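You operate a simulated robot arm through the tools that you are given. There is no shell and no other tool. Be economical: measure what you need, move in short steps, check, and stop when the job is done.

You run a simulated two-armed robot. Do the job below in one go: nothing can be reset, and whatever is moved stays where it is left.

## Task
Hold the liner and draw its divider, line the grey crate, refit the divider and put the grey lid on. Set down upright: yellow divider.

It is judged by the outcome, as a careful person would: the job done as asked, and still so three seconds after it is handed in. It fails if anything else is knocked over, pushed out of place, dropped, spilled or broken. A push-on lid holds only when it is set on centred and level and pressed home; a screw cap is set on level and turned clockwise until tight.

## Robot
Two 6-joint arms with fingered hands on one trunk, on a base that drives. Base frame: it is fixed to the floor where the robot stands at the start and does not move with it; the origin is under the middle of the robot, x ahead of it, y to its left, z up; the surface under the hand at the start is at about z = 0.86. Lengths are in m, angles in rad, forces in N, time in s.
The left shoulder is at the start at [0.05, 0.17, 1.06], the right one opposite. With the tool pointing down near the work surface each hand reaches from about 0.52 to 0.78 m from the robot's upright axis, wherever it stands, measured 20 degrees to its own side. Places, roughly: green crate lid [1, -1, 1]; grey crate (30x20x13 cm) [0.5, 0.4, 0.9]; grey crate lid (30x20x6 cm) [0.6, -0.5, 0.9]; liner [0.5, 0, 0.9]; sorting table by the belt [0.6, -0.1, 0.9]. Payload 3.5 kg a hand.
The tool frame of a hand sits at the grasp point between the pads (the TCP): z along the fingers, y along the line on which they close. The tips reach 0.026 m beyond it. The gripper opens to 0.132 m. The gripper's body begins 0.073 m behind the TCP. The gripper is a hand of 3 fingers: y runs from the thumb to the fingers, the wrist lies at [0, 0, -0.234] in the tool frame, and closing takes about 1.5 s.
Orientation is told as [roll, pitch, yaw] about the base's x, y, z axes, in that order, counted from this pose: with the fingers straight down and closing along the base's y, the tool's x points along the base's -x, its y along +y and its z along -z.

## Interface
- The arms move only by the tool play_rows. It takes "left_increments", "right_increments" or both (then of equal length, played together; a hand with none holds still); each is a list that holds one entry, the list of rows, each a list of 7 numbers: the turn, a rotation vector about the tool's x, y, z in rad, then the shift along the tool's x, y, z in m, then the closure, from 0 (fully open) to 1 (shut). In form: [[[wx, wy, wz, tx, ty, tz, gripper], ...]]. A call has 1 to 10 rows; each row shifts and turns the commanded pose from where the row before left it, along the tool's axes as they then stand. Each row takes 0.2 s and may step no farther than 0.05 m and 0.15 rad from the row before; otherwise, or with a gripper value out of range, the whole call is refused. A pose out of reach is approached as far as the arm can. The call stops where the force on the tool passes 80 N (or 10 N more than at its start, if that is more) or the arm is blocked; 0.2 s more then pass. Each finger travels about 0.108 m/s and halts on what it meets, pressing with about 30 N; the grip force reading is that of the motor and also rises with nothing between the fingers. The clock runs only during rows and for 0.2 s after the last one: add rows that do not move to give the fingers time. It gives the time, the measured TCP pose, the force on the tool (base axes), the opening and the grip force at its end, in the units of the frame above (readings bear some noise), with the torque about the TCP (base axes, N m) and any sound that the robot's microphone picked up, and new pictures: "pictures" is both (left out), scene, wrist or none (wrist: the cameras of the hands that moved).
- Cameras (640 x 400 px; columns grow to the right, rows downward): "scene" is now at [0.0471, 0.0047, 1.662]; the picture's right is [0.04, -1.00, 0.00], its down [-0.70, -0.03, -0.71] and it looks along [0.71, 0.03, -0.70] (base axes); focal length 261 px, centre (320, 200). "left" rides on the left gripper at [-0.062, 0.003, -0.092] in its tool frame; the picture's right is [-0.05, -1.00, 0.00], its down [0.83, -0.04, -0.56] and it looks along [0.55, -0.03, 0.83] (tool axes); focal length 230 px, centre (320, 200). "right" rides on the right gripper at [0.062, 0.003, -0.092] in its tool frame; the picture's right is [-0.05, 1.00, 0.00], its down [-0.83, -0.04, -0.56] and it looks along [-0.55, -0.03, 0.83] (tool axes); focal length 230 px, centre (320, 200).
- move_column(by): slides the trunk up (or, below 0, down) by that many m; the arms and the scene camera ride with it, the base frame stays. It gives what a move gives, with no picture.
- base_move(legs): drives the robot by 1 to 6 legs, each [ahead, left, turn to the left] in m, m and rad, along the robot's own axes; the way and the turn of a leg run together, so that a leg with both is an arc; at most 1.5 m and 3.142 rad a leg. The arms and the cameras ride along, it lands a little off, and it stops where it bumps. It gives what a move gives, and a new picture of the scene camera.
- preshape(shape, hand): the hand has 3 fingers and takes this shape, open, in about a second: jaw (thumb against the fingers, like two jaws); tri (thumb and two fingers); tip (a fingertip pinch); poke (one finger out to press); point (the index stretched); flat (the hand flat); cup (the hand cupped); fist (a fist). The gripper value then closes the fingers along that shape, each until it touches; the sizes above hold for jaw. It gives what a move gives, with no picture.
- pan_tilt(pan, tilt): turns the head with the scene camera to pan (to the left, within 1.501 rad either way) and tilt (down, from -0.506 to 1.204), counted from straight ahead of the robot. It gives what a move gives, and a new picture of the scene camera.
- probe_pixels(camera, pixels): for up to 12 pixels [column, row] of the newest picture of that camera ("zoom" is the newest enlarged one), the place [x, y, z] in the base frame of the surface seen there, good to about 0.002 m, but the place of the scene camera against the robot may be out by one fixed shift of up to 0.012 m in any direction. The clock stands still meanwhile.
- inspect(camera, box): a new picture of the part [left, top, right, bottom] of that camera's present view, enlarged. The clock stands still meanwhile.
- sign_off(): hands the job in; it is judged then, once.

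Go step by step. Measure first, check grasps and placings, and put right what went wrong. The budget is 80 turns and 260 pictures, counting those below and the enlarged ones. Unless the task says otherwise, let go and move clear before handing in, and close with one line.

The tools are called after "Call:" by a JSON object that holds its "api" and its "payload". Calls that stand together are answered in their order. play_rows: Moves the arms, as the interface text tells. Its arguments: {"type":"object","properties":{"left_increments":{"type":"array"},"right_increments":{"type":"array"},"pictures":{"type":"string","enum":["both","scene","wrist","none"]}},"required":[]} The other tools are called the same way: move_column (by) slides the trunk up or down; preshape (shape, hand) gives the hand a shape; base_move (legs) drives the base; pan_tilt (pan, tilt) turns the head that bears the scene camera; probe_pixels (camera, pixels) gives the place of the surface under pixels of a picture; inspect (camera, box) takes an enlarged picture of a part of a camera's view; sign_off () hands the job in.

At the start:

```text
time_s: 0.0
left_eef_pos: [0.5987, 0.3016, 1.2031]
left_tcp_rot: [-0.001, 0.0, 0.0]
left_force: [0.5, -0.5, -0.4]
left_moment: [0.0, 0.0, -0.01]
left_opening: 0.132
left_grip_force: 0.0
left_shape: jaw
right_eef_pos: [0.6106, -0.1855, 1.202]
right_tcp_rot: [0.001, 0.0, 0.0]
right_force: [0.1, 0.6, -0.8]
right_moment: [0.03, 0.0, 0.01]
right_opening: 0.1321
right_grip_force: 0.0
right_shape: jaw
trunk travel left (down, up): [-0.675, 0.035]
robot x, y, heading: [-0.0005, 0.0006, -0.001]
head pan, tilt: [0.04, 0.778]
```

scene: 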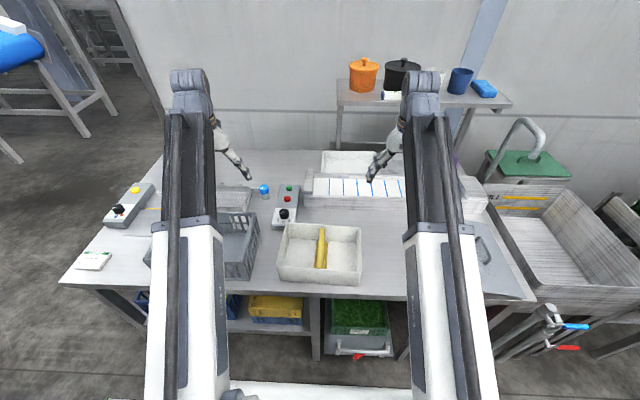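
right: 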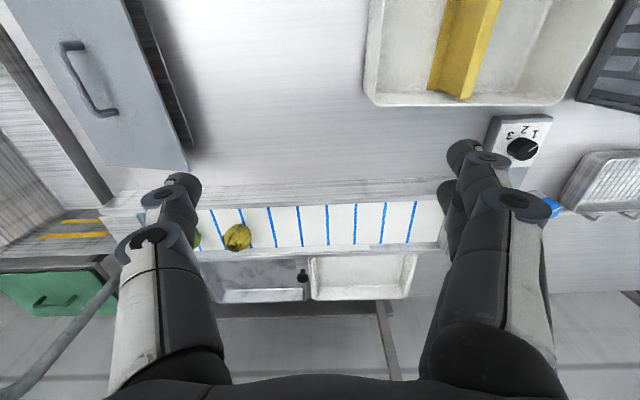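
left: 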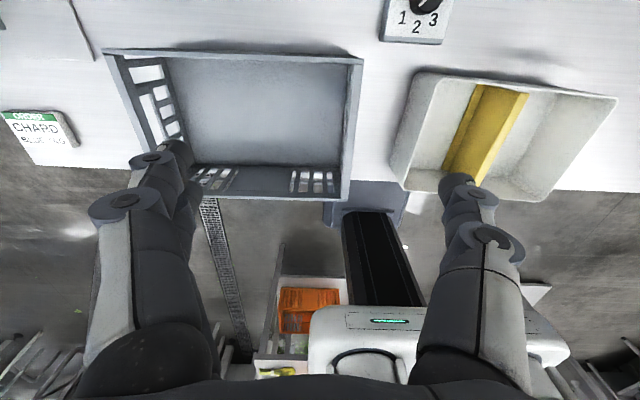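

The scene shows the liner with a yellow divider around (320,253), the grey crate around (215,245), and the grey lid with a handle near (490,255). I'll enlarge these views and measure them first.

Call:
{"api": "inspect", "payload": {"camera": "scene", "box": [260, 200, 380, 300]}}

Call:
{"api": "inspect", "payload": {"camera": "left", "box": [90, 30, 640, 220]}}

Call:
{"api": "probe_pixels", "payload": {"camera": "left", "pixels": [[110, 53], [360, 62], [346, 197], [189, 195], [270, 110], [420, 72], [615, 100], [540, 198], [395, 172], [500, 90], [470, 160], [380, 100]]}}

Call:
{"api": "probe_pixels", "payload": {"camera": "right", "pixels": [[470, 20], [450, 80], [370, 90], [560, 100], [540, 60], [95, 90], [20, 10], [115, 10], [75, 150], [185, 165], [65, 45], [110, 110]]}}

```text
4.00 times, centred on (320, 250) of scene
```

zoom: 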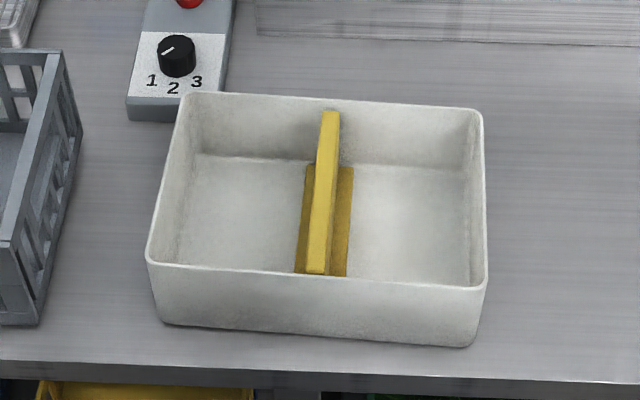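

```text
1.16 times, centred on (365, 125) of left
```

zoom: 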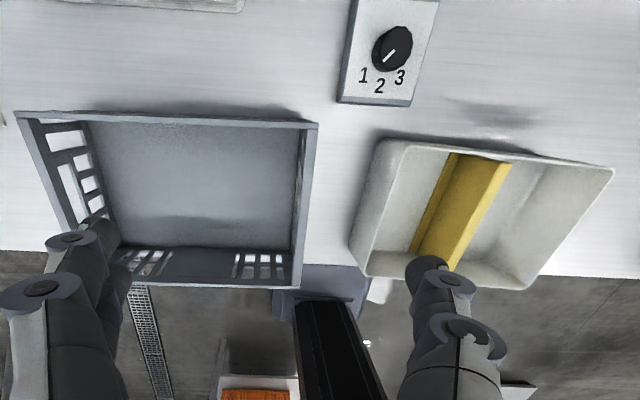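

```text
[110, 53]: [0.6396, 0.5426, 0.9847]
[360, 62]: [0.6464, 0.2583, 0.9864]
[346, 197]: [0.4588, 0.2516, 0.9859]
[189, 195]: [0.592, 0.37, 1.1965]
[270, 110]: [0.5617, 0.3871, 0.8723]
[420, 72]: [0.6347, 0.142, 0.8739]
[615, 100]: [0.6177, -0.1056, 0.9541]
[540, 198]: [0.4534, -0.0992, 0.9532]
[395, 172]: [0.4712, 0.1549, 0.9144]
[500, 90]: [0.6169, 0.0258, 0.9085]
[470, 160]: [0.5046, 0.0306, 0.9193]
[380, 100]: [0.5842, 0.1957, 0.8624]
```

```text
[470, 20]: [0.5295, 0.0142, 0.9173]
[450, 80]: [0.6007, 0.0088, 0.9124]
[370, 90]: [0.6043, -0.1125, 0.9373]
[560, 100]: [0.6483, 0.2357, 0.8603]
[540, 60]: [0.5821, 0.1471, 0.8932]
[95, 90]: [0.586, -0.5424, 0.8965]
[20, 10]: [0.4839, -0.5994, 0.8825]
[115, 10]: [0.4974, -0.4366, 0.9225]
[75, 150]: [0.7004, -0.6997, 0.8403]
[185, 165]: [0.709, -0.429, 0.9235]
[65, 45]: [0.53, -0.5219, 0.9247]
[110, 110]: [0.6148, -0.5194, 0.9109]
```

The liner spans about x 0.45–0.63 and y −0.107–0.155, with its rim near z 0.954. The crate's rim is near z 0.986 and its floor near 0.872. Next I'll look at the lid on the right side, where the arm hides it.

Call:
{"api": "pan_tilt", "payload": {"pan": -0.6, "tilt": 0.85}}

```text
time_s: 1.0
left_eef_pos: [0.597, 0.3007, 1.2011]
left_tcp_rot: [0.0, 0.001, 0.0]
left_force: [0.6, -1.0, 0.7]
left_moment: [0.02, 0.0, 0.01]
left_opening: 0.1321
left_grip_force: 0.1
left_shape: jaw
right_eef_pos: [0.6091, -0.1856, 1.2015]
right_tcp_rot: [0.001, 0.0, 0.0]
right_force: [-0.2, -0.3, 0.1]
right_moment: [-0.02, 0.02, 0.0]
right_opening: 0.132
right_grip_force: 0.2
right_shape: jaw
trunk travel left (down, up): [-0.675, 0.035]
robot x, y, heading: [0.0026, 0.0009, 0.003]
head pan, tilt: [-0.6, 0.85]
```

scene: 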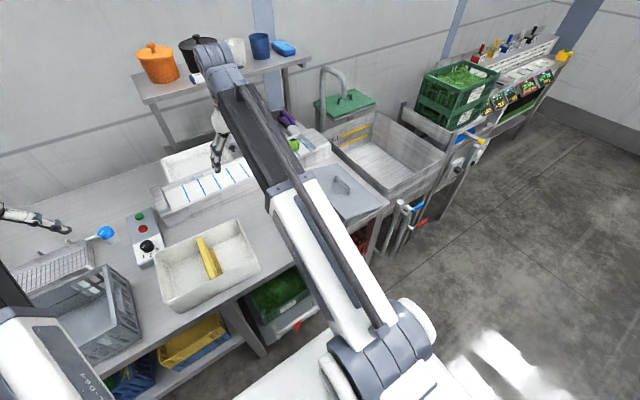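

Call:
{"api": "inspect", "payload": {"camera": "scene", "box": [280, 150, 400, 240]}}

Call:
{"api": "inspect", "payload": {"camera": "right", "box": [0, 0, 210, 200]}}

Call:
{"api": "probe_pixels", "payload": {"camera": "scene", "pixels": [[312, 168], [345, 163], [387, 203], [350, 218], [340, 184], [332, 200], [365, 190], [348, 230]]}}

Call:
{"api": "inspect", "payload": {"camera": "scene", "box": [140, 205, 280, 325]}}

```text
4.44 times, centred on (340, 195) of scene
```

zoom: 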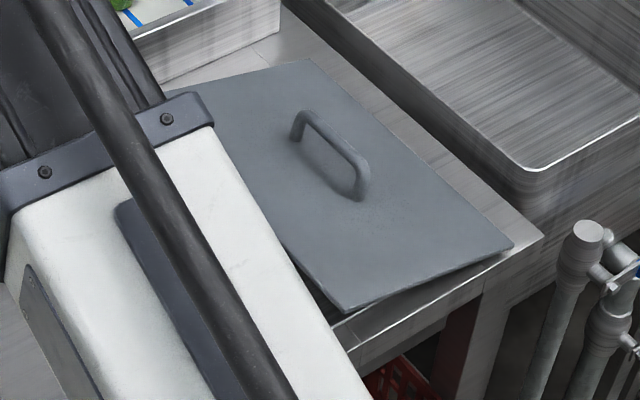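

```text
2.00 times, centred on (105, 100) of right
```

zoom: 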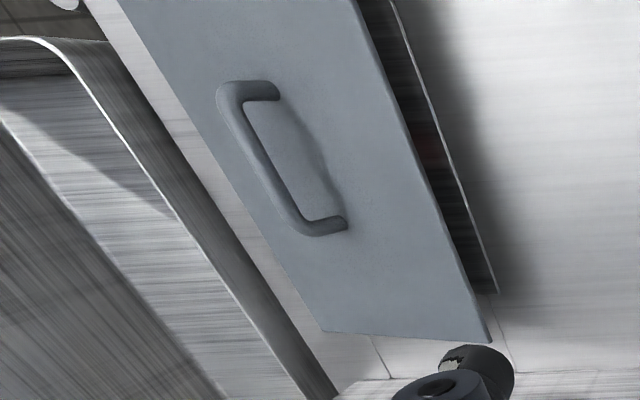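

```text
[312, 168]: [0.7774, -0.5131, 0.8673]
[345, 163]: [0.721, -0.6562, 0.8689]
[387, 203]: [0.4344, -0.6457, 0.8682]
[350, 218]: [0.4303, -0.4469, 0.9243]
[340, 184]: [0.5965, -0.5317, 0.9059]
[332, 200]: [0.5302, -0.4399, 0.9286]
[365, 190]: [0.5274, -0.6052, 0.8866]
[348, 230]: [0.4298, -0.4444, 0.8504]
```

```text
3.33 times, centred on (210, 265) of scene
```

zoom: 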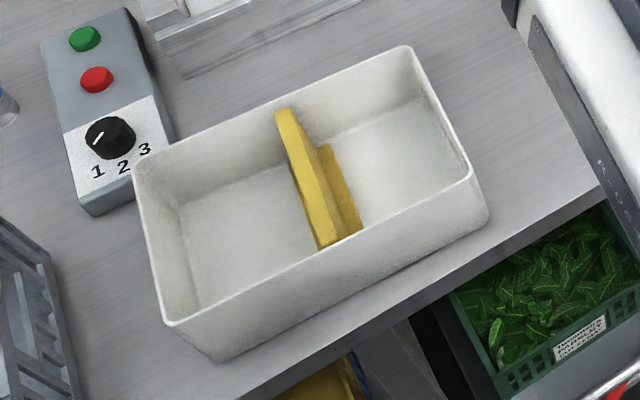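

The lid lies tilted: its left edge (z≈0.926 at y −0.44) is propped up and its right edge (z≈0.868 at y −0.65) is down. The handle runs along x. Next I'll measure the crate and liner rims closely through the left wrist camera.

Call:
{"api": "inspect", "payload": {"camera": "left", "box": [90, 30, 380, 210]}}

Call:
{"api": "probe_pixels", "payload": {"camera": "zoom", "pixels": [[40, 56], [52, 70], [300, 60], [300, 72], [592, 75], [580, 85], [565, 360], [545, 350], [400, 355], [400, 340], [100, 200], [150, 290]]}}

Call:
{"api": "inspect", "payload": {"camera": "left", "box": [380, 50, 640, 212]}}

Call:
{"api": "probe_pixels", "payload": {"camera": "zoom", "pixels": [[100, 58], [30, 260], [65, 160], [590, 120], [480, 320], [400, 370], [240, 90], [340, 110], [290, 180], [250, 300], [190, 270], [300, 90]]}}

```text
2.21 times, centred on (235, 120) of left
```

zoom: 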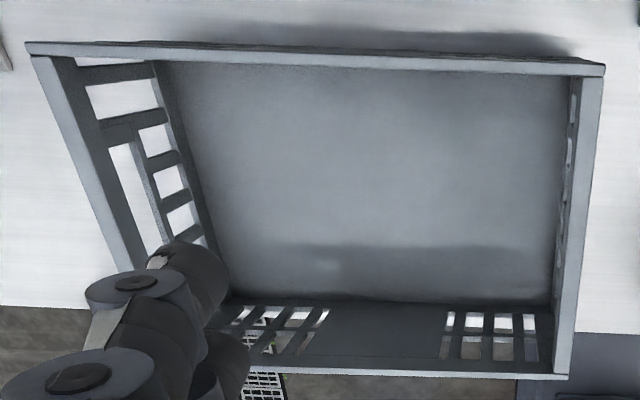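

```text
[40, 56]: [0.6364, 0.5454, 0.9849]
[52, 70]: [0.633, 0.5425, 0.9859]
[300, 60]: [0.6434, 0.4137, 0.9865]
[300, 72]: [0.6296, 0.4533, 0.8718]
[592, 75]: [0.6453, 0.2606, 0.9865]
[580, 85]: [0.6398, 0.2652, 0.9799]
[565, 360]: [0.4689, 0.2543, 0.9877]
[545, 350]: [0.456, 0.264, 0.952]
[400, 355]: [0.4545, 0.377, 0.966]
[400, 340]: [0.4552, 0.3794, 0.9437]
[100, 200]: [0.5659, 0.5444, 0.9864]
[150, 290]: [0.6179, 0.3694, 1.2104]
```

```text
2.46 times, centred on (510, 131) of left
```

zoom: 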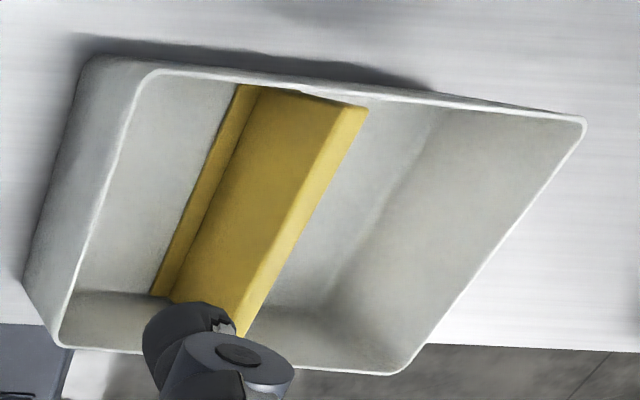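

```text
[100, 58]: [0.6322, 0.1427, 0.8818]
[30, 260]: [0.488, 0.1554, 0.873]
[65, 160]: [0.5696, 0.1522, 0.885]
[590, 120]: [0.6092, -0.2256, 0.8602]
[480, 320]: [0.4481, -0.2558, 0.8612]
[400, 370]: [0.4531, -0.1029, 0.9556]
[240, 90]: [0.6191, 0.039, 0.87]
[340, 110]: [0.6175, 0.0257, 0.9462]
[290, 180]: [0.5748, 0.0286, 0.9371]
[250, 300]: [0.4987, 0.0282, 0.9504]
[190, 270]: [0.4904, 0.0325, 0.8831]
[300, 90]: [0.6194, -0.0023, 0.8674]
```

The divider's top is at z≈0.95 and y≈0.026, with a wider foot below. I still need exact rim points on the liner.

Call:
{"api": "probe_pixels", "payload": {"camera": "zoom", "pixels": [[152, 72], [121, 140], [90, 230], [61, 340], [100, 347], [380, 372], [582, 120], [540, 185], [450, 300], [450, 98], [230, 76], [350, 110]]}}

Call:
{"api": "inspect", "payload": {"camera": "right", "box": [350, 0, 640, 180]}}

Call:
{"api": "probe_pixels", "payload": {"camera": "zoom", "pixels": [[40, 100], [32, 160], [35, 222], [250, 230], [490, 222], [555, 110], [300, 100], [250, 100], [280, 170], [220, 215], [340, 50], [180, 200]]}}

```text
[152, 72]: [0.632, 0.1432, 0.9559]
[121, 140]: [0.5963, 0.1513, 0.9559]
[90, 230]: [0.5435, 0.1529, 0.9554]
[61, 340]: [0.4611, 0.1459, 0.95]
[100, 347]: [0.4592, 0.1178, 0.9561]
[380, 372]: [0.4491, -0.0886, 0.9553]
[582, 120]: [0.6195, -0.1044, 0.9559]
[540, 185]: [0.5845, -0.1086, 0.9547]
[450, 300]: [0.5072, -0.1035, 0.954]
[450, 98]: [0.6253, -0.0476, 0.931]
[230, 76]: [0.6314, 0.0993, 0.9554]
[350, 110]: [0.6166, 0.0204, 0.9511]
```

```text
2.21 times, centred on (495, 90) of right
```

zoom: 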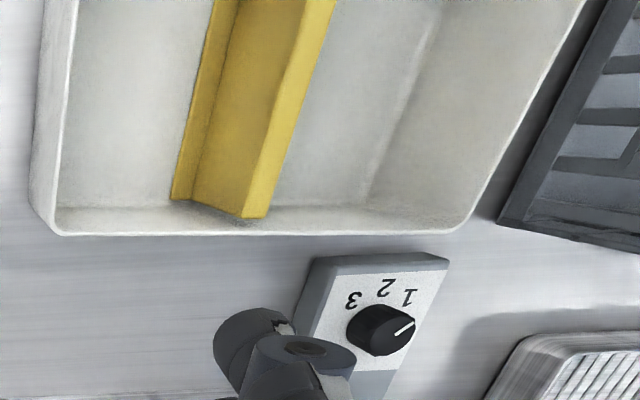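

```text
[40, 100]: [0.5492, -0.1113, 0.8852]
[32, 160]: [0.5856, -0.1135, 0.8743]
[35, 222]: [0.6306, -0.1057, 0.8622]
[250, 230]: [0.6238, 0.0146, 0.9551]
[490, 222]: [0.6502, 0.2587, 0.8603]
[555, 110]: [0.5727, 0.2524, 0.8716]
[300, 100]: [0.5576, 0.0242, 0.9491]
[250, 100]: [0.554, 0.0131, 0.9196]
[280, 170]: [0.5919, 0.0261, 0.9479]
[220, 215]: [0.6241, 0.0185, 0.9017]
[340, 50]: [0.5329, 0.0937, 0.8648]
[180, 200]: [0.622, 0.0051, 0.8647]
```

The liner is about 0.265 × 0.172 m, centred at (0.541, 0.022) with yaw ≈ −0.05. The crate is centred at about (0.55, 0.40) with yaw ≈ +0.02, and the divider's top is at y≈0.024, z≈0.95. I'll back the base off slightly and shift it left for comfortable reach, then turn the head back to the liner.

Call:
{"api": "base_move", "payload": {"legs": [[-0.05, 0.06, 0]]}}

Call:
{"api": "pan_tilt", "payload": {"pan": 0.0, "tilt": 0.8}}

```text
time_s: 2.1
left_eef_pos: [0.5472, 0.3643, 1.2037]
left_tcp_rot: [-0.003, 0.0, 0.001]
left_force: [0.2, 0.6, 0.1]
left_moment: [0.01, -0.04, -0.01]
left_opening: 0.1321
left_grip_force: 0.0
left_shape: jaw
right_eef_pos: [0.5601, -0.1224, 1.2037]
right_tcp_rot: [-0.001, -0.001, 0.002]
right_force: [-0.1, -0.1, 0.5]
right_moment: [0.0, 0.01, 0.03]
right_opening: 0.1319
right_grip_force: 0.1
right_shape: jaw
trunk travel left (down, up): [-0.675, 0.035]
robot x, y, heading: [-0.0517, 0.0595, 0.003]
head pan, tilt: [-0.6, 0.85]
```

scene: 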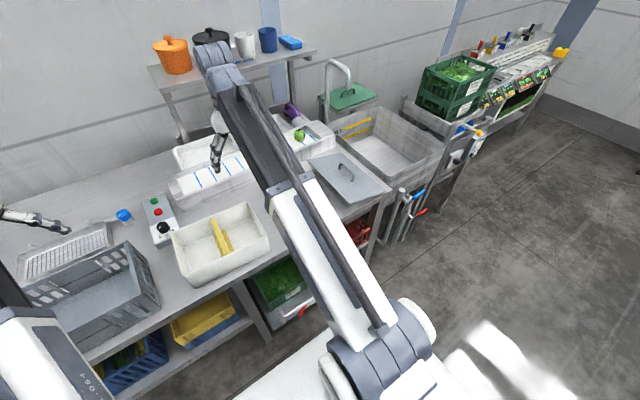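

```text
time_s: 3.1
left_eef_pos: [0.5487, 0.3618, 1.2041]
left_tcp_rot: [0.0, 0.001, 0.002]
left_force: [-0.4, -0.5, 0.5]
left_moment: [-0.03, -0.02, -0.02]
left_opening: 0.1318
left_grip_force: 0.2
left_shape: jaw
right_eef_pos: [0.5602, -0.1249, 1.2027]
right_tcp_rot: [0.0, 0.001, 0.002]
right_force: [0.8, -0.1, -0.9]
right_moment: [-0.01, -0.02, 0.04]
right_opening: 0.1323
right_grip_force: 0.1
right_shape: jaw
trunk travel left (down, up): [-0.675, 0.035]
robot x, y, heading: [-0.0486, 0.0616, -0.0]
head pan, tilt: [0.0, 0.799]
```

scene: 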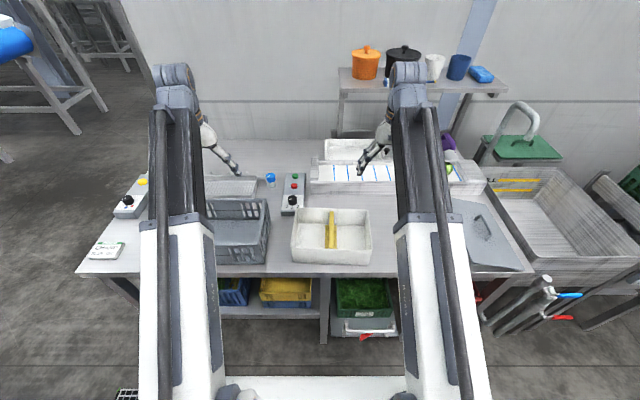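

Everything is clear. I'll bring both hands above their targets, left over the liner's left wall and right over the divider, half closed to keep them apart.

Call:
{"api": "play_rows", "payload": {"left_increments": [[[0, 0, 0.05, -0.0087, -0.0347, 0.025, 0.1], [0, 0, 0, -0.0087, -0.0347, 0.025, 0.2], [0, 0, 0, -0.0087, -0.0347, 0.025, 0.3], [0, 0, 0, -0.0087, -0.0347, 0.025, 0.4], [0, 0, 0, -0.0087, -0.0347, 0.025, 0.5], [0, 0, 0, -0.0087, -0.0347, 0.025, 0.5], [0, 0, 0, 0, 0, 0, 0.5]]], "right_increments": [[[0, 0, 0.05, 0.0033, 0.0247, 0.025, 0.1], [0, 0, 0, 0.0033, 0.0247, 0.025, 0.2], [0, 0, 0, 0.0033, 0.0247, 0.025, 0.3], [0, 0, 0, 0.0033, 0.0247, 0.025, 0.4], [0, 0, 0, 0.0033, 0.0247, 0.025, 0.5], [0, 0, 0, 0.0033, 0.0247, 0.025, 0.5], [0, 0, 0, 0, 0, 0, 0.5]]]}}

```text
time_s: 4.7
left_eef_pos: [0.5922, 0.1526, 1.0544]
left_tcp_rot: [0.0, 0.001, -0.049]
left_force: [-0.4, -0.2, 0.0]
left_moment: [-0.01, 0.01, -0.01]
left_opening: 0.0671
left_grip_force: 0.0
left_shape: jaw
right_eef_pos: [0.5476, 0.028, 1.0527]
right_tcp_rot: [0.002, 0.0, -0.049]
right_force: [0.4, -0.2, 0.0]
right_moment: [-0.02, -0.01, -0.04]
right_opening: 0.0665
right_grip_force: 0.0
right_shape: jaw
trunk travel left (down, up): [-0.675, 0.035]
robot x, y, heading: [-0.0482, 0.0567, 0.003]
head pan, tilt: [0.0, 0.799]
```

scene: 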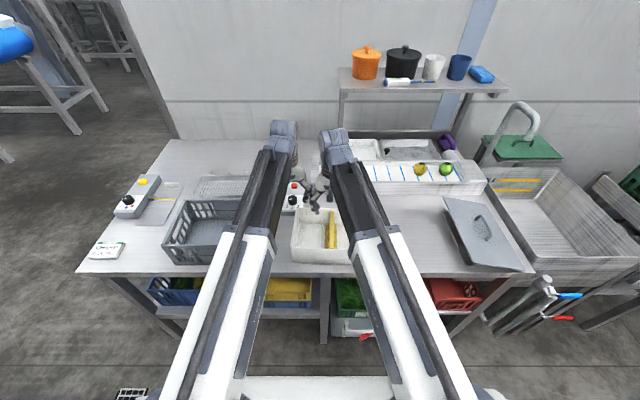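
right: 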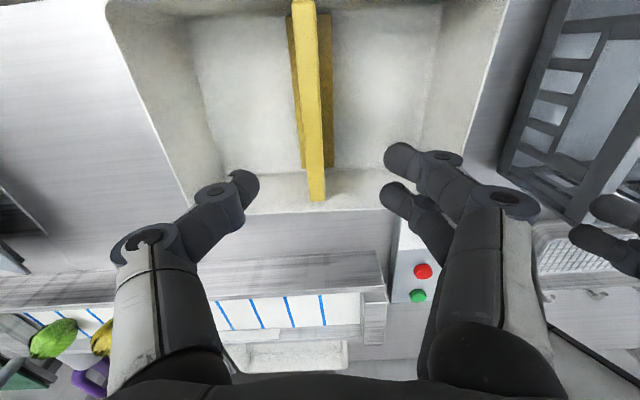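
left: 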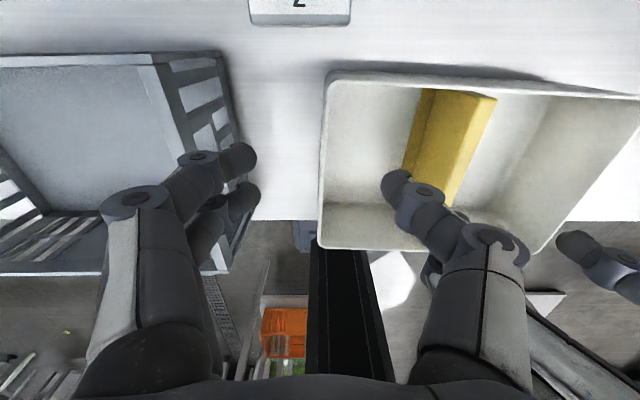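

Both hands are up and clear of each other. I'll check the divider line and the left wall with fresh probes from the wrist cameras before lowering.

Call:
{"api": "probe_pixels", "payload": {"camera": "right", "pixels": [[303, 20], [310, 100], [317, 190], [321, 100], [298, 100], [315, 120], [330, 60]]}}

Call:
{"api": "probe_pixels", "payload": {"camera": "left", "pixels": [[326, 120], [322, 200], [400, 246], [480, 100], [450, 190]]}}

Call:
{"api": "inspect", "payload": {"camera": "right", "box": [220, 0, 440, 220]}}

```text
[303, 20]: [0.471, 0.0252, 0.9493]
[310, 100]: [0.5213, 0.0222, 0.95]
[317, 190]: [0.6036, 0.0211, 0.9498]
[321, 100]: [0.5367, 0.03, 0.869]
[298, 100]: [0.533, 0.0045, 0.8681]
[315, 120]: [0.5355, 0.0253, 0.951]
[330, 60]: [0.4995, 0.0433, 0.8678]
```

```text
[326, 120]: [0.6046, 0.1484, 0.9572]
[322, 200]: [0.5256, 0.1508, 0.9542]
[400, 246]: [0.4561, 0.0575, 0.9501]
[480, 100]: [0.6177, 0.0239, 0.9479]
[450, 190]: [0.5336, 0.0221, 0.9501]
```

```text
1.82 times, centred on (330, 110) of right
```

zoom: 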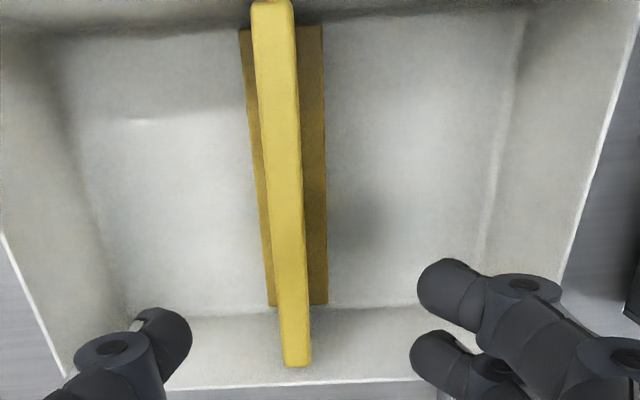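

The divider's wall is about 1 cm thick at y≈0.024, on a foot about 4 cm wide that ends at z≈0.868. I'll lower both hands and close them.

Call:
{"api": "play_rows", "payload": {"left_increments": [[[0, 0, 0, 0, 0, 0.037, 0.5], [0, 0, 0, 0, 0, 0.037, 0.5], [0, 0, 0, 0, 0, 0.035, 0.5], [0, 0, 0, 0, 0, 0, 0.6], [0, 0, 0, 0, 0, 0, 1], [0, 0, 0, 0, 0, 0, 1], [0, 0, 0, 0, 0, 0, 1], [0, 0, 0, 0, 0, 0, 1]]], "right_increments": [[[0, 0, 0, 0.0076, -0.003, 0.041, 0.5], [0, 0, 0, 0, 0, 0.041, 0.5], [0, 0, 0, 0, 0, 0.041, 0.5], [0, 0, 0, 0, 0, 0, 0.6], [0, 0, 0, 0, 0, 0, 1], [0, 0, 0, 0, 0, 0, 1], [0, 0, 0, 0, 0, 0, 1], [0, 0, 0, 0, 0, 0, 1]]]}}

```text
time_s: 6.5
left_eef_pos: [0.5913, 0.1529, 0.9457]
left_tcp_rot: [0.0, 0.0, -0.049]
left_force: [-0.1, -0.8, 0.2]
left_moment: [0.02, 0.03, 0.02]
left_opening: 0.0
left_grip_force: 29.8
left_shape: jaw
right_eef_pos: [0.5398, 0.0219, 0.93]
right_tcp_rot: [-0.001, 0.0, -0.051]
right_force: [-0.7, 0.1, 0.1]
right_moment: [0.05, -0.01, 0.01]
right_opening: 0.0106
right_grip_force: 30.0
right_shape: jaw
trunk travel left (down, up): [-0.675, 0.035]
robot x, y, heading: [-0.0534, 0.0552, 0.005]
head pan, tilt: [0.0, 0.799]
```

scene: 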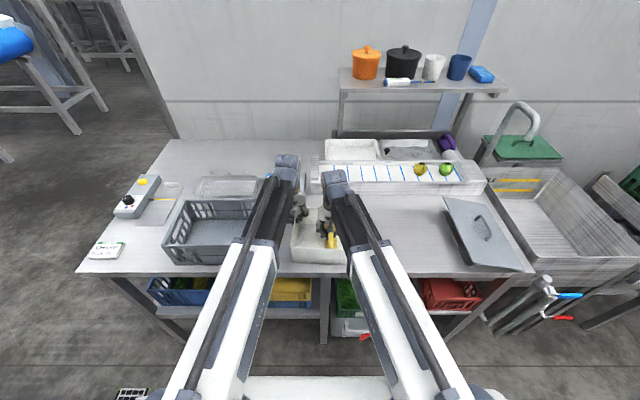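
right: 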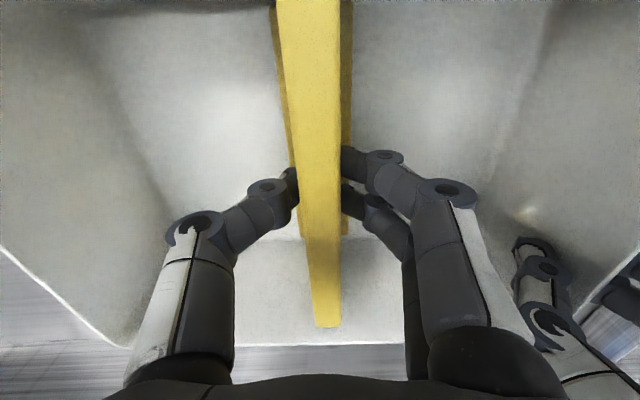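
left: 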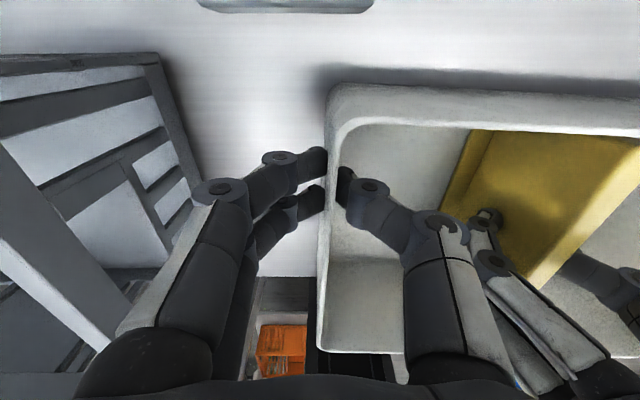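

The right hand grips the divider (opening 0.0106), and the left camera shows the thin liner wall between the left fingers. I'll draw the divider straight up while the left hand holds.

Call:
{"api": "play_rows", "payload": {"left_increments": [[[0, 0, 0, 0, 0, 0, 1], [0, 0, 0, 0, 0, 0, 1], [0, 0, 0, 0, 0, 0, 1], [0, 0, 0, 0, 0, 0, 1], [0, 0, 0, 0, 0, 0, 1], [0, 0, 0, 0, 0, 0, 1]]], "right_increments": [[[0, 0, 0, 0, 0, -0.005, 1], [0, 0, 0, 0, 0, -0.01, 1], [0, 0, 0, 0, 0, -0.015, 1], [0, 0, 0, 0, 0, -0.03, 1], [0, 0, 0, 0, 0, -0.04, 1], [0, 0, 0, 0, 0, -0.04, 1]]]}}

```text
time_s: 7.9
left_eef_pos: [0.5906, 0.1537, 0.9439]
left_tcp_rot: [-0.001, -0.001, -0.049]
left_force: [1.1, 0.2, 0.8]
left_moment: [0.04, -0.01, 0.0]
left_opening: 0.0
left_grip_force: 30.4
left_shape: jaw
right_eef_pos: [0.5384, 0.0233, 1.0694]
right_tcp_rot: [0.001, 0.002, -0.048]
right_force: [-0.1, 0.3, -0.7]
right_moment: [-0.02, 0.01, -0.04]
right_opening: 0.0105
right_grip_force: 29.8
right_shape: jaw
trunk travel left (down, up): [-0.675, 0.035]
robot x, y, heading: [-0.0498, 0.0605, -0.0]
head pan, tilt: [0.0, 0.799]
```

scene: 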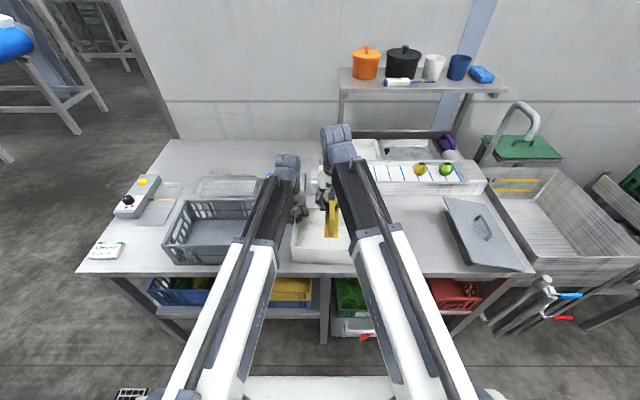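
right: 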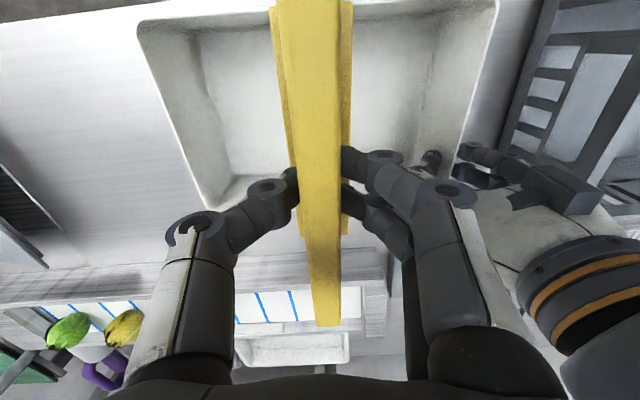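
left: 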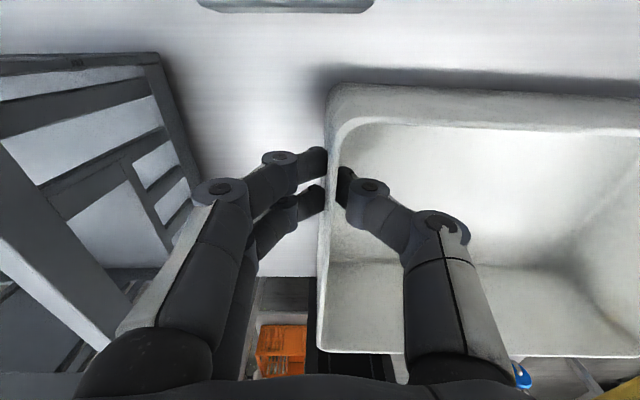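

The divider is out and the liner stayed put. I'll carry the divider to the clear table area at y≈−0.28 and lower it most of the way.

Call:
{"api": "play_rows", "payload": {"right_increments": [[[0, 0, -0.05, 0, -0.05, 0, 1], [0, 0, 0, 0, -0.05, 0, 1], [0, 0, 0, 0, -0.05, 0, 1], [0, 0, 0, 0, -0.05, 0, 1], [0, 0, 0, 0, -0.05, 0, 1], [0, 0, 0, 0, -0.05, 0, 1], [0, 0, 0, 0, 0, 0.04, 1], [0, 0, 0, 0, 0, 0.04, 1], [0, 0, 0, 0, 0, 0.04, 1], [0, 0, 0, 0, 0, 0.0, 1]]]}}

```text
time_s: 10.1
left_eef_pos: [0.5915, 0.1522, 0.9447]
left_tcp_rot: [0.001, 0.001, -0.048]
left_force: [-0.1, 0.5, -1.0]
left_moment: [0.03, 0.0, -0.01]
left_opening: 0.0
left_grip_force: 29.8
left_shape: jaw
right_eef_pos: [0.5371, -0.2788, 0.9493]
right_tcp_rot: [0.0, 0.001, 0.0]
right_force: [0.0, -0.6, -0.7]
right_moment: [0.0, 0.0, 0.02]
right_opening: 0.0102
right_grip_force: 29.9
right_shape: jaw
trunk travel left (down, up): [-0.675, 0.035]
robot x, y, heading: [-0.0485, 0.0573, 0.002]
head pan, tilt: [0.0, 0.799]
```

scene: 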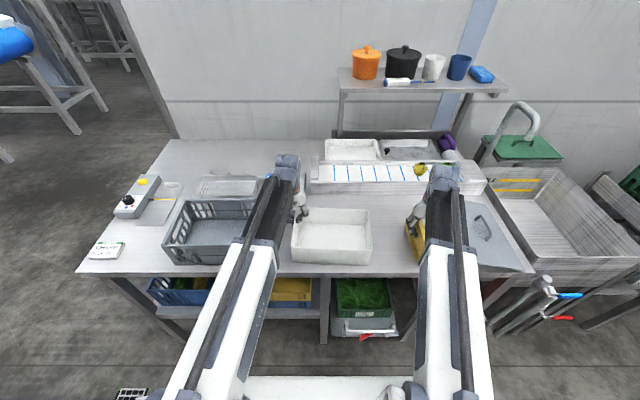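
right: 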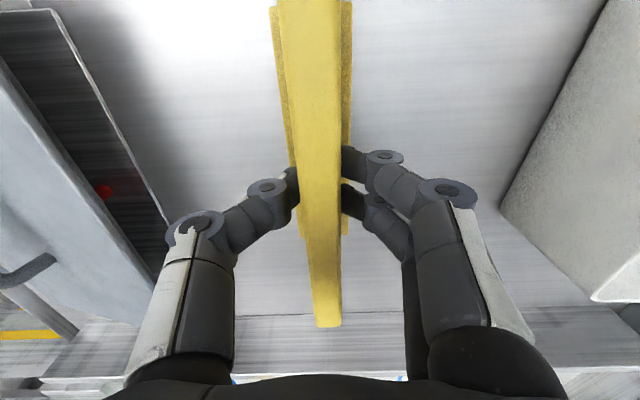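

The divider is upright over clear table. I'll lower it slowly to contact, expected at TCP z≈0.926.

Call:
{"api": "play_rows", "payload": {"right_increments": [[[0, 0, 0, 0, 0, 0.012, 1], [0, 0, 0, 0, 0, 0.005, 1], [0, 0, 0, 0, 0, 0.003, 1], [0, 0, 0, 0, 0, 0.003, 1], [0, 0, 0, 0, 0, 0.003, 1]]], "pictures": "wrist"}}

```text
time_s: 11.3
left_eef_pos: [0.5908, 0.1515, 0.9451]
left_tcp_rot: [0.0, 0.0, -0.048]
left_force: [0.6, 0.3, 0.3]
left_moment: [0.05, 0.01, 0.01]
left_opening: 0.0
left_grip_force: 30.4
left_shape: jaw
right_eef_pos: [0.5362, -0.2789, 0.9254]
right_tcp_rot: [0.0, 0.0, 0.002]
right_force: [-0.7, -1.7, 4.5]
right_moment: [0.06, -0.04, 0.02]
right_opening: 0.0104
right_grip_force: 30.2
right_shape: jaw
trunk travel left (down, up): [-0.675, 0.035]
robot x, y, heading: [-0.0529, 0.0604, 0.003]
head pan, tilt: [0.0, 0.799]
```

right: 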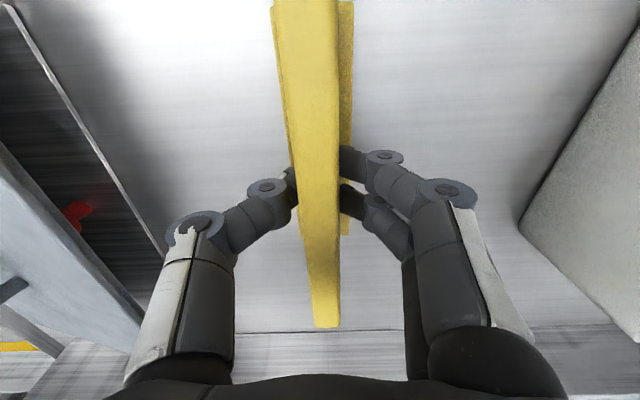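

Contact is made (4.5 N). I'll let go and rise, and open the left hand and raise it so it can regrip at the middle of its wall.

Call:
{"api": "play_rows", "payload": {"left_increments": [[[0, 0, 0, 0, 0, 0, 0.9], [0, 0, 0, 0, 0, 0, 0.8], [0, 0, 0, 0, 0, 0, 0.7], [0, 0, 0, 0, 0, 0, 0.65], [0, 0, 0, 0, 0, -0.03, 0.65], [0, 0, 0, 0, 0, -0.03, 0.65], [0, 0, 0, 0.025, 0, 0, 0.65], [0, 0, 0, 0.023, 0, 0, 0.65], [0, 0, 0, 0, 0, 0, 0.65]]], "right_increments": [[[0, 0, 0, 0, 0, 0, 0.9], [0, 0, 0, 0, 0, 0, 0.8], [0, 0, 0, 0, 0, 0, 0.7], [0, 0, 0, 0, 0, 0, 0.65], [0, 0, 0, 0, 0, -0.03, 0.65], [0, 0, 0, 0, 0, -0.05, 0.65], [0, 0, 0, 0, 0, -0.05, 0.65], [0, 0, 0, 0, 0, 0, 0.65], [0, 0, 0, 0, 0, 0, 0.65]]]}}

```text
time_s: 13.3
left_eef_pos: [0.5445, 0.1546, 1.0032]
left_tcp_rot: [0.001, -0.001, -0.049]
left_force: [-0.4, -0.3, 0.4]
left_moment: [0.01, 0.01, -0.01]
left_opening: 0.0459
left_grip_force: 0.1
left_shape: jaw
right_eef_pos: [0.5352, -0.2744, 1.054]
right_tcp_rot: [0.0, 0.0, 0.002]
right_force: [0.8, -0.5, -0.2]
right_moment: [-0.04, 0.0, -0.04]
right_opening: 0.0459
right_grip_force: 0.0
right_shape: jaw
trunk travel left (down, up): [-0.675, 0.035]
robot x, y, heading: [-0.0488, 0.0595, 0.002]
head pan, tilt: [0.0, 0.799]
```

scene: 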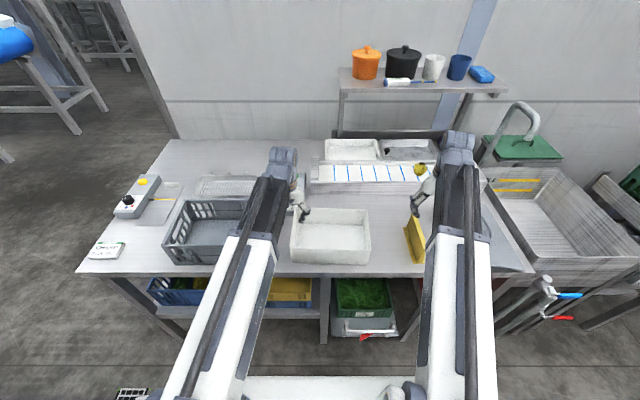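
right: 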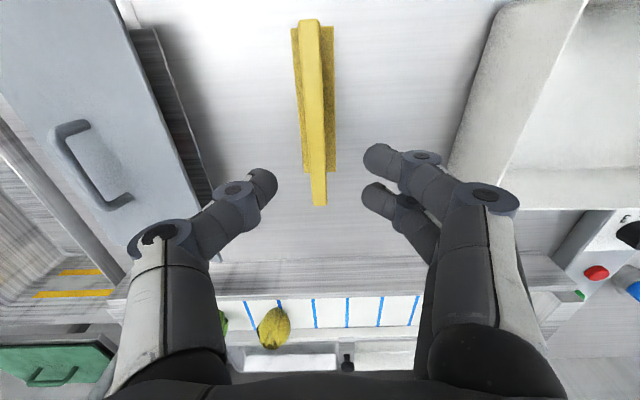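
left: 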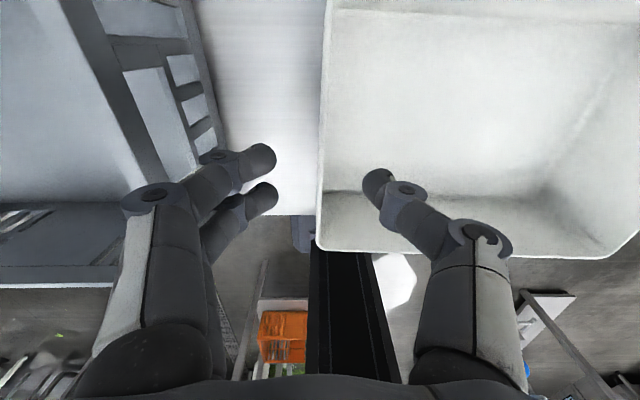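

The divider stands upright on the table. Next I'll probe both short rims of the liner, plus the divider and the lid handle for later.

Call:
{"api": "probe_pixels", "payload": {"camera": "right", "pixels": [[586, 5], [545, 90], [505, 170], [508, 200], [310, 30], [315, 190], [85, 170], [65, 128], [120, 200], [130, 20], [195, 215], [5, 100]]}}

Call:
{"api": "probe_pixels", "payload": {"camera": "left", "pixels": [[325, 60], [320, 150], [317, 235], [345, 247], [600, 256], [400, 100], [218, 60], [160, 210], [190, 60]]}}

```text
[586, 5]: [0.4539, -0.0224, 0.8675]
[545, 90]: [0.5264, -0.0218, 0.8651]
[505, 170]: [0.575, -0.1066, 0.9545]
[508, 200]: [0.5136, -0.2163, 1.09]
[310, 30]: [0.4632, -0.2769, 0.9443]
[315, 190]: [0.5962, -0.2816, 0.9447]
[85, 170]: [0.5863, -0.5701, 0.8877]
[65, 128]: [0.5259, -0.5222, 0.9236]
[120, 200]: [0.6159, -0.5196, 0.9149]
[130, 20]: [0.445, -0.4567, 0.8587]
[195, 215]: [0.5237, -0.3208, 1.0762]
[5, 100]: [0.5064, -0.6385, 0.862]
```

```text
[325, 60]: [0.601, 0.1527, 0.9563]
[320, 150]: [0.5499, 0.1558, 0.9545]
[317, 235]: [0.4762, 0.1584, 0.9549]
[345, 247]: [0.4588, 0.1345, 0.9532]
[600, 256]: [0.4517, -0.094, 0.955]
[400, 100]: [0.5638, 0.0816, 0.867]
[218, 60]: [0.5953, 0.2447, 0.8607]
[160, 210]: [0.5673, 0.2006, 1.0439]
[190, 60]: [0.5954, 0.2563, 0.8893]
```

Rim centres are about y 0.155 on the left and −0.107 on the right. I'll bring both hands to a shallow grip with the TCP at z≈0.965 and close them.

Call:
{"api": "play_rows", "payload": {"left_increments": [[[0, 0, 0, 0, 0, 0, 0.65], [0, 0, 0, 0, 0, 0, 0.65], [0, 0, 0, 0, 0, 0, 0.65], [0, 0, 0, 0, 0, 0, 0.65], [0, 0, 0, 0, 0, 0.013, 0.65], [0, 0, 0, 0, 0, 0.013, 0.65], [0, 0, 0, 0, 0, 0.012, 0.65], [0, 0, 0, 0, 0, 0, 0.8], [0, 0, 0, 0, 0, 0, 1], [0, 0, 0, 0, 0, 0, 1]]], "right_increments": [[[0, 0, 0.05, 0.0012, 0.042, 0, 0.65], [0, 0, 0, 0.0012, 0.042, 0, 0.65], [0, 0, 0, 0.0012, 0.042, 0, 0.65], [0, 0, 0, 0.0012, 0.042, 0, 0.65], [0, 0, 0, 0, 0, 0.03, 0.65], [0, 0, 0, 0, 0, 0.03, 0.65], [0, 0, 0, 0, 0, 0.029, 0.65], [0, 0, 0, 0, 0, 0, 0.8], [0, 0, 0, 0, 0, 0, 1], [0, 0, 0, 0, 0, 0, 1]]]}}

```text
time_s: 15.5
left_eef_pos: [0.5456, 0.1554, 0.9662]
left_tcp_rot: [0.001, -0.001, -0.049]
left_force: [-0.6, -2.0, -1.0]
left_moment: [-0.01, 0.01, 0.0]
left_opening: 0.0
left_grip_force: 29.8
left_shape: jaw
right_eef_pos: [0.5371, -0.1089, 0.9662]
right_tcp_rot: [0.001, -0.001, -0.049]
right_force: [0.9, 0.6, 0.9]
right_moment: [0.07, 0.02, -0.03]
right_opening: 0.0001
right_grip_force: 30.5
right_shape: jaw
trunk travel left (down, up): [-0.675, 0.035]
robot x, y, heading: [-0.0479, 0.062, 0.001]
head pan, tilt: [0.0, 0.799]
```

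scene: 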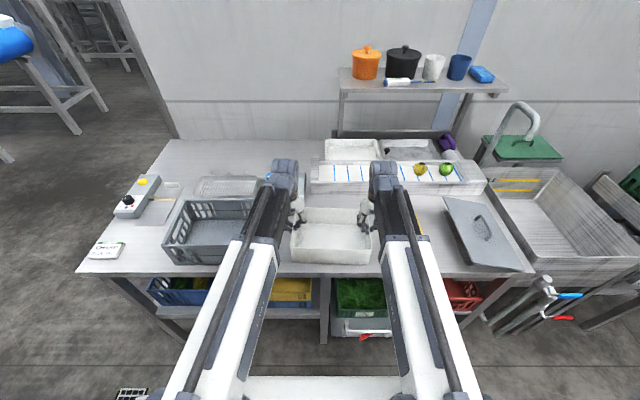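
right: 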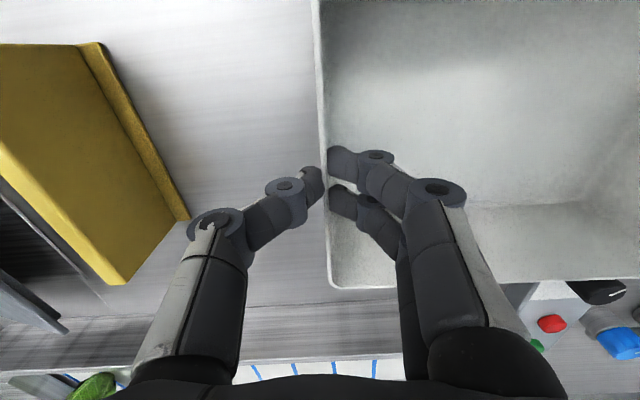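
left: 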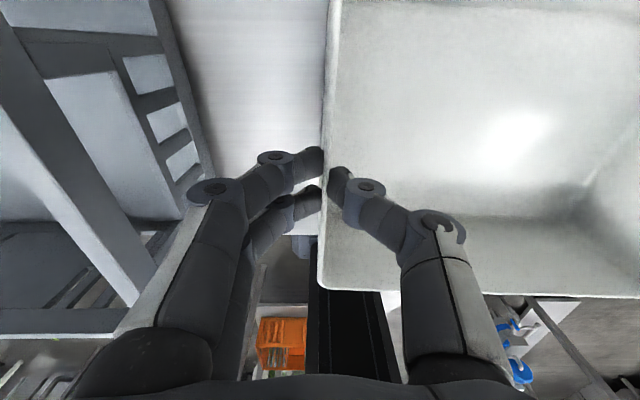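

Both hands pinch their walls. I'll lift the liner level by 0.17 m.

Call:
{"api": "play_rows", "payload": {"left_increments": [[[0, 0, 0, 0, 0, -0.005, 1], [0, 0, 0, 0, 0, -0.02, 1], [0, 0, 0, 0, 0, -0.03, 1], [0, 0, 0, 0, 0, -0.03, 1], [0, 0, 0, 0, 0, -0.03, 1], [0, 0, 0, 0, 0, -0.03, 1], [0, 0, 0, 0, 0, -0.025, 1], [0, 0, 0, 0, 0, 0, 1]]], "right_increments": [[[0, 0, 0, 0, 0, -0.005, 1], [0, 0, 0, 0, 0, -0.02, 1], [0, 0, 0, 0, 0, -0.03, 1], [0, 0, 0, 0, 0, -0.03, 1], [0, 0, 0, 0, 0, -0.03, 1], [0, 0, 0, 0, 0, -0.03, 1], [0, 0, 0, 0, 0, -0.025, 1], [0, 0, 0, 0, 0, 0, 1]]]}}

```text
time_s: 17.3
left_eef_pos: [0.5435, 0.1553, 1.1352]
left_tcp_rot: [0.0, 0.001, -0.048]
left_force: [0.0, 1.9, -1.1]
left_moment: [0.07, 0.01, 0.01]
left_opening: 0.0
left_grip_force: 29.9
left_shape: jaw
right_eef_pos: [0.5379, -0.1101, 1.1344]
right_tcp_rot: [0.002, 0.0, -0.048]
right_force: [0.5, -2.5, 0.5]
right_moment: [0.03, 0.05, 0.02]
right_opening: 0.0
right_grip_force: 30.3
right_shape: jaw
trunk travel left (down, up): [-0.675, 0.035]
robot x, y, heading: [-0.0501, 0.0566, -0.001]
head pan, tilt: [0.0, 0.799]
```

scene: 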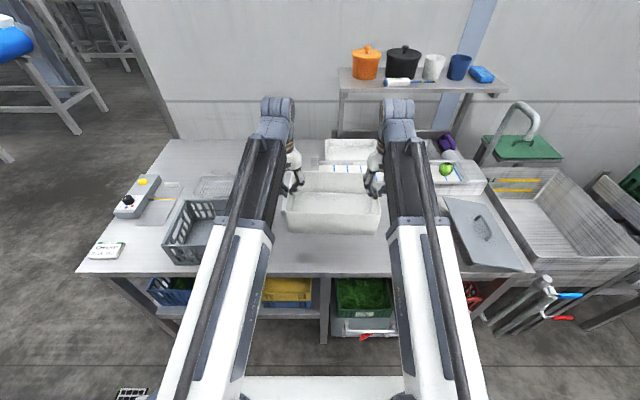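
right: 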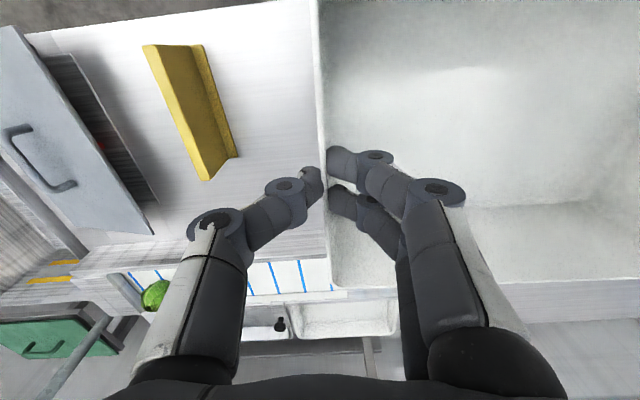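
left: 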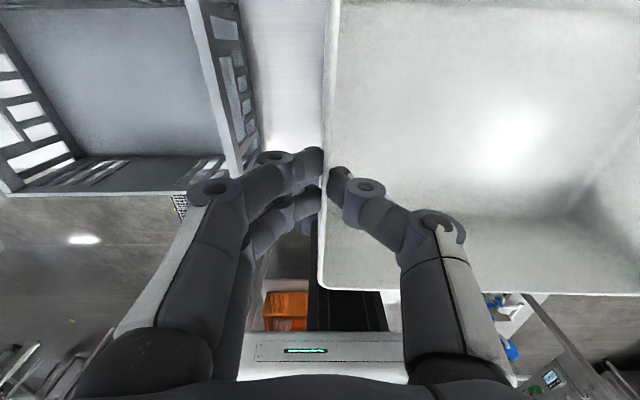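

The liner hangs level and clear. I'll drive left to bring it over the crate.

Call:
{"api": "base_move", "payload": {"legs": [[0, 0.377, 0]]}}

Call:
{"api": "pan_tilt", "payload": {"pan": 0.0, "tilt": 0.95}}

Call:
{"api": "inspect", "payload": {"camera": "left", "box": [0, 0, 640, 400]}}

Call:
{"api": "inspect", "payload": {"camera": "right", "box": [0, 0, 640, 400]}}

```text
time_s: 19.6
left_eef_pos: [0.5424, 0.5257, 1.1356]
left_tcp_rot: [0.001, -0.001, -0.052]
left_force: [0.5, 4.1, -0.9]
left_moment: [0.06, -0.01, -0.01]
left_opening: 0.0001
left_grip_force: 30.4
left_shape: jaw
right_eef_pos: [0.5383, 0.2617, 1.1346]
right_tcp_rot: [0.001, -0.001, -0.051]
right_force: [-0.6, -3.4, 0.7]
right_moment: [-0.01, 0.01, 0.01]
right_opening: 0.0001
right_grip_force: 29.5
right_shape: jaw
trunk travel left (down, up): [-0.675, 0.035]
robot x, y, heading: [-0.0489, 0.4314, 0.003]
head pan, tilt: [0.0, 0.799]
```

scene: 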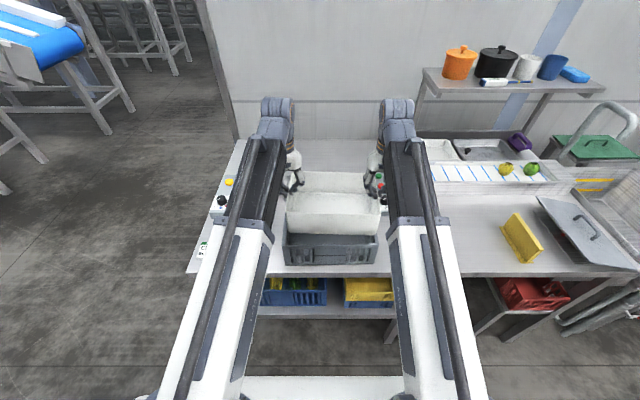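

```text
time_s: 20.4
left_eef_pos: [0.5425, 0.5247, 1.1349]
left_tcp_rot: [-0.001, 0.0, -0.051]
left_force: [-1.0, 1.3, -0.6]
left_moment: [0.03, 0.03, 0.03]
left_opening: 0.0004
left_grip_force: 30.1
left_shape: jaw
right_eef_pos: [0.5374, 0.2602, 1.1345]
right_tcp_rot: [0.0, -0.001, -0.051]
right_force: [-0.7, -1.0, -0.9]
right_moment: [0.03, -0.02, 0.0]
right_opening: 0.0
right_grip_force: 29.8
right_shape: jaw
trunk travel left (down, up): [-0.675, 0.035]
robot x, y, heading: [-0.0497, 0.4333, -0.007]
head pan, tilt: [0.0, 0.949]
```

scene: 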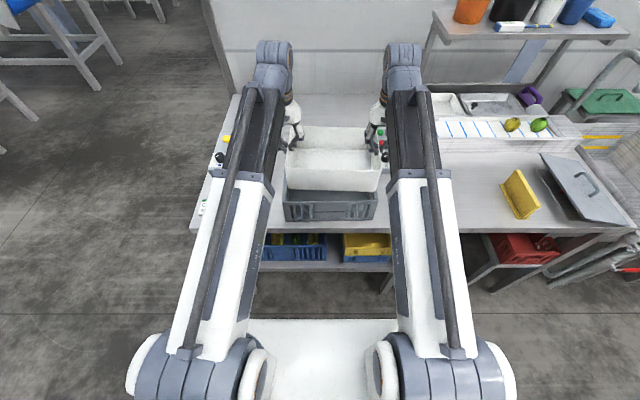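

```text
1.00 times, centred on (320, 200) of left (not enlarged: the box is as wide or as high as the picture)
```

zoom: 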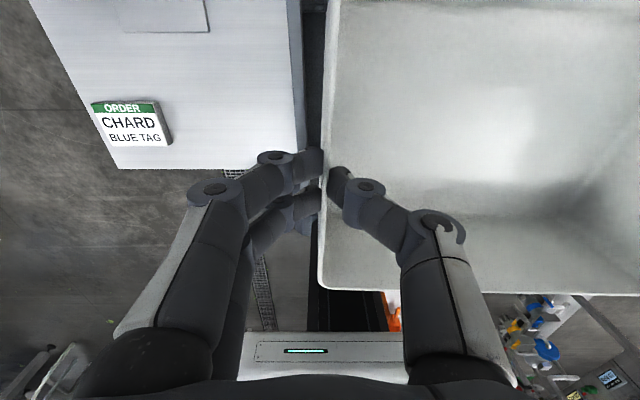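

```text
1.00 times, centred on (320, 200) of right (not enlarged: the box is as wide or as high as the picture)
```

zoom: 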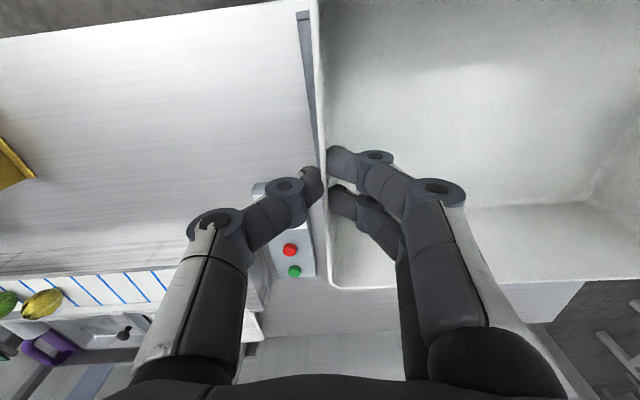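

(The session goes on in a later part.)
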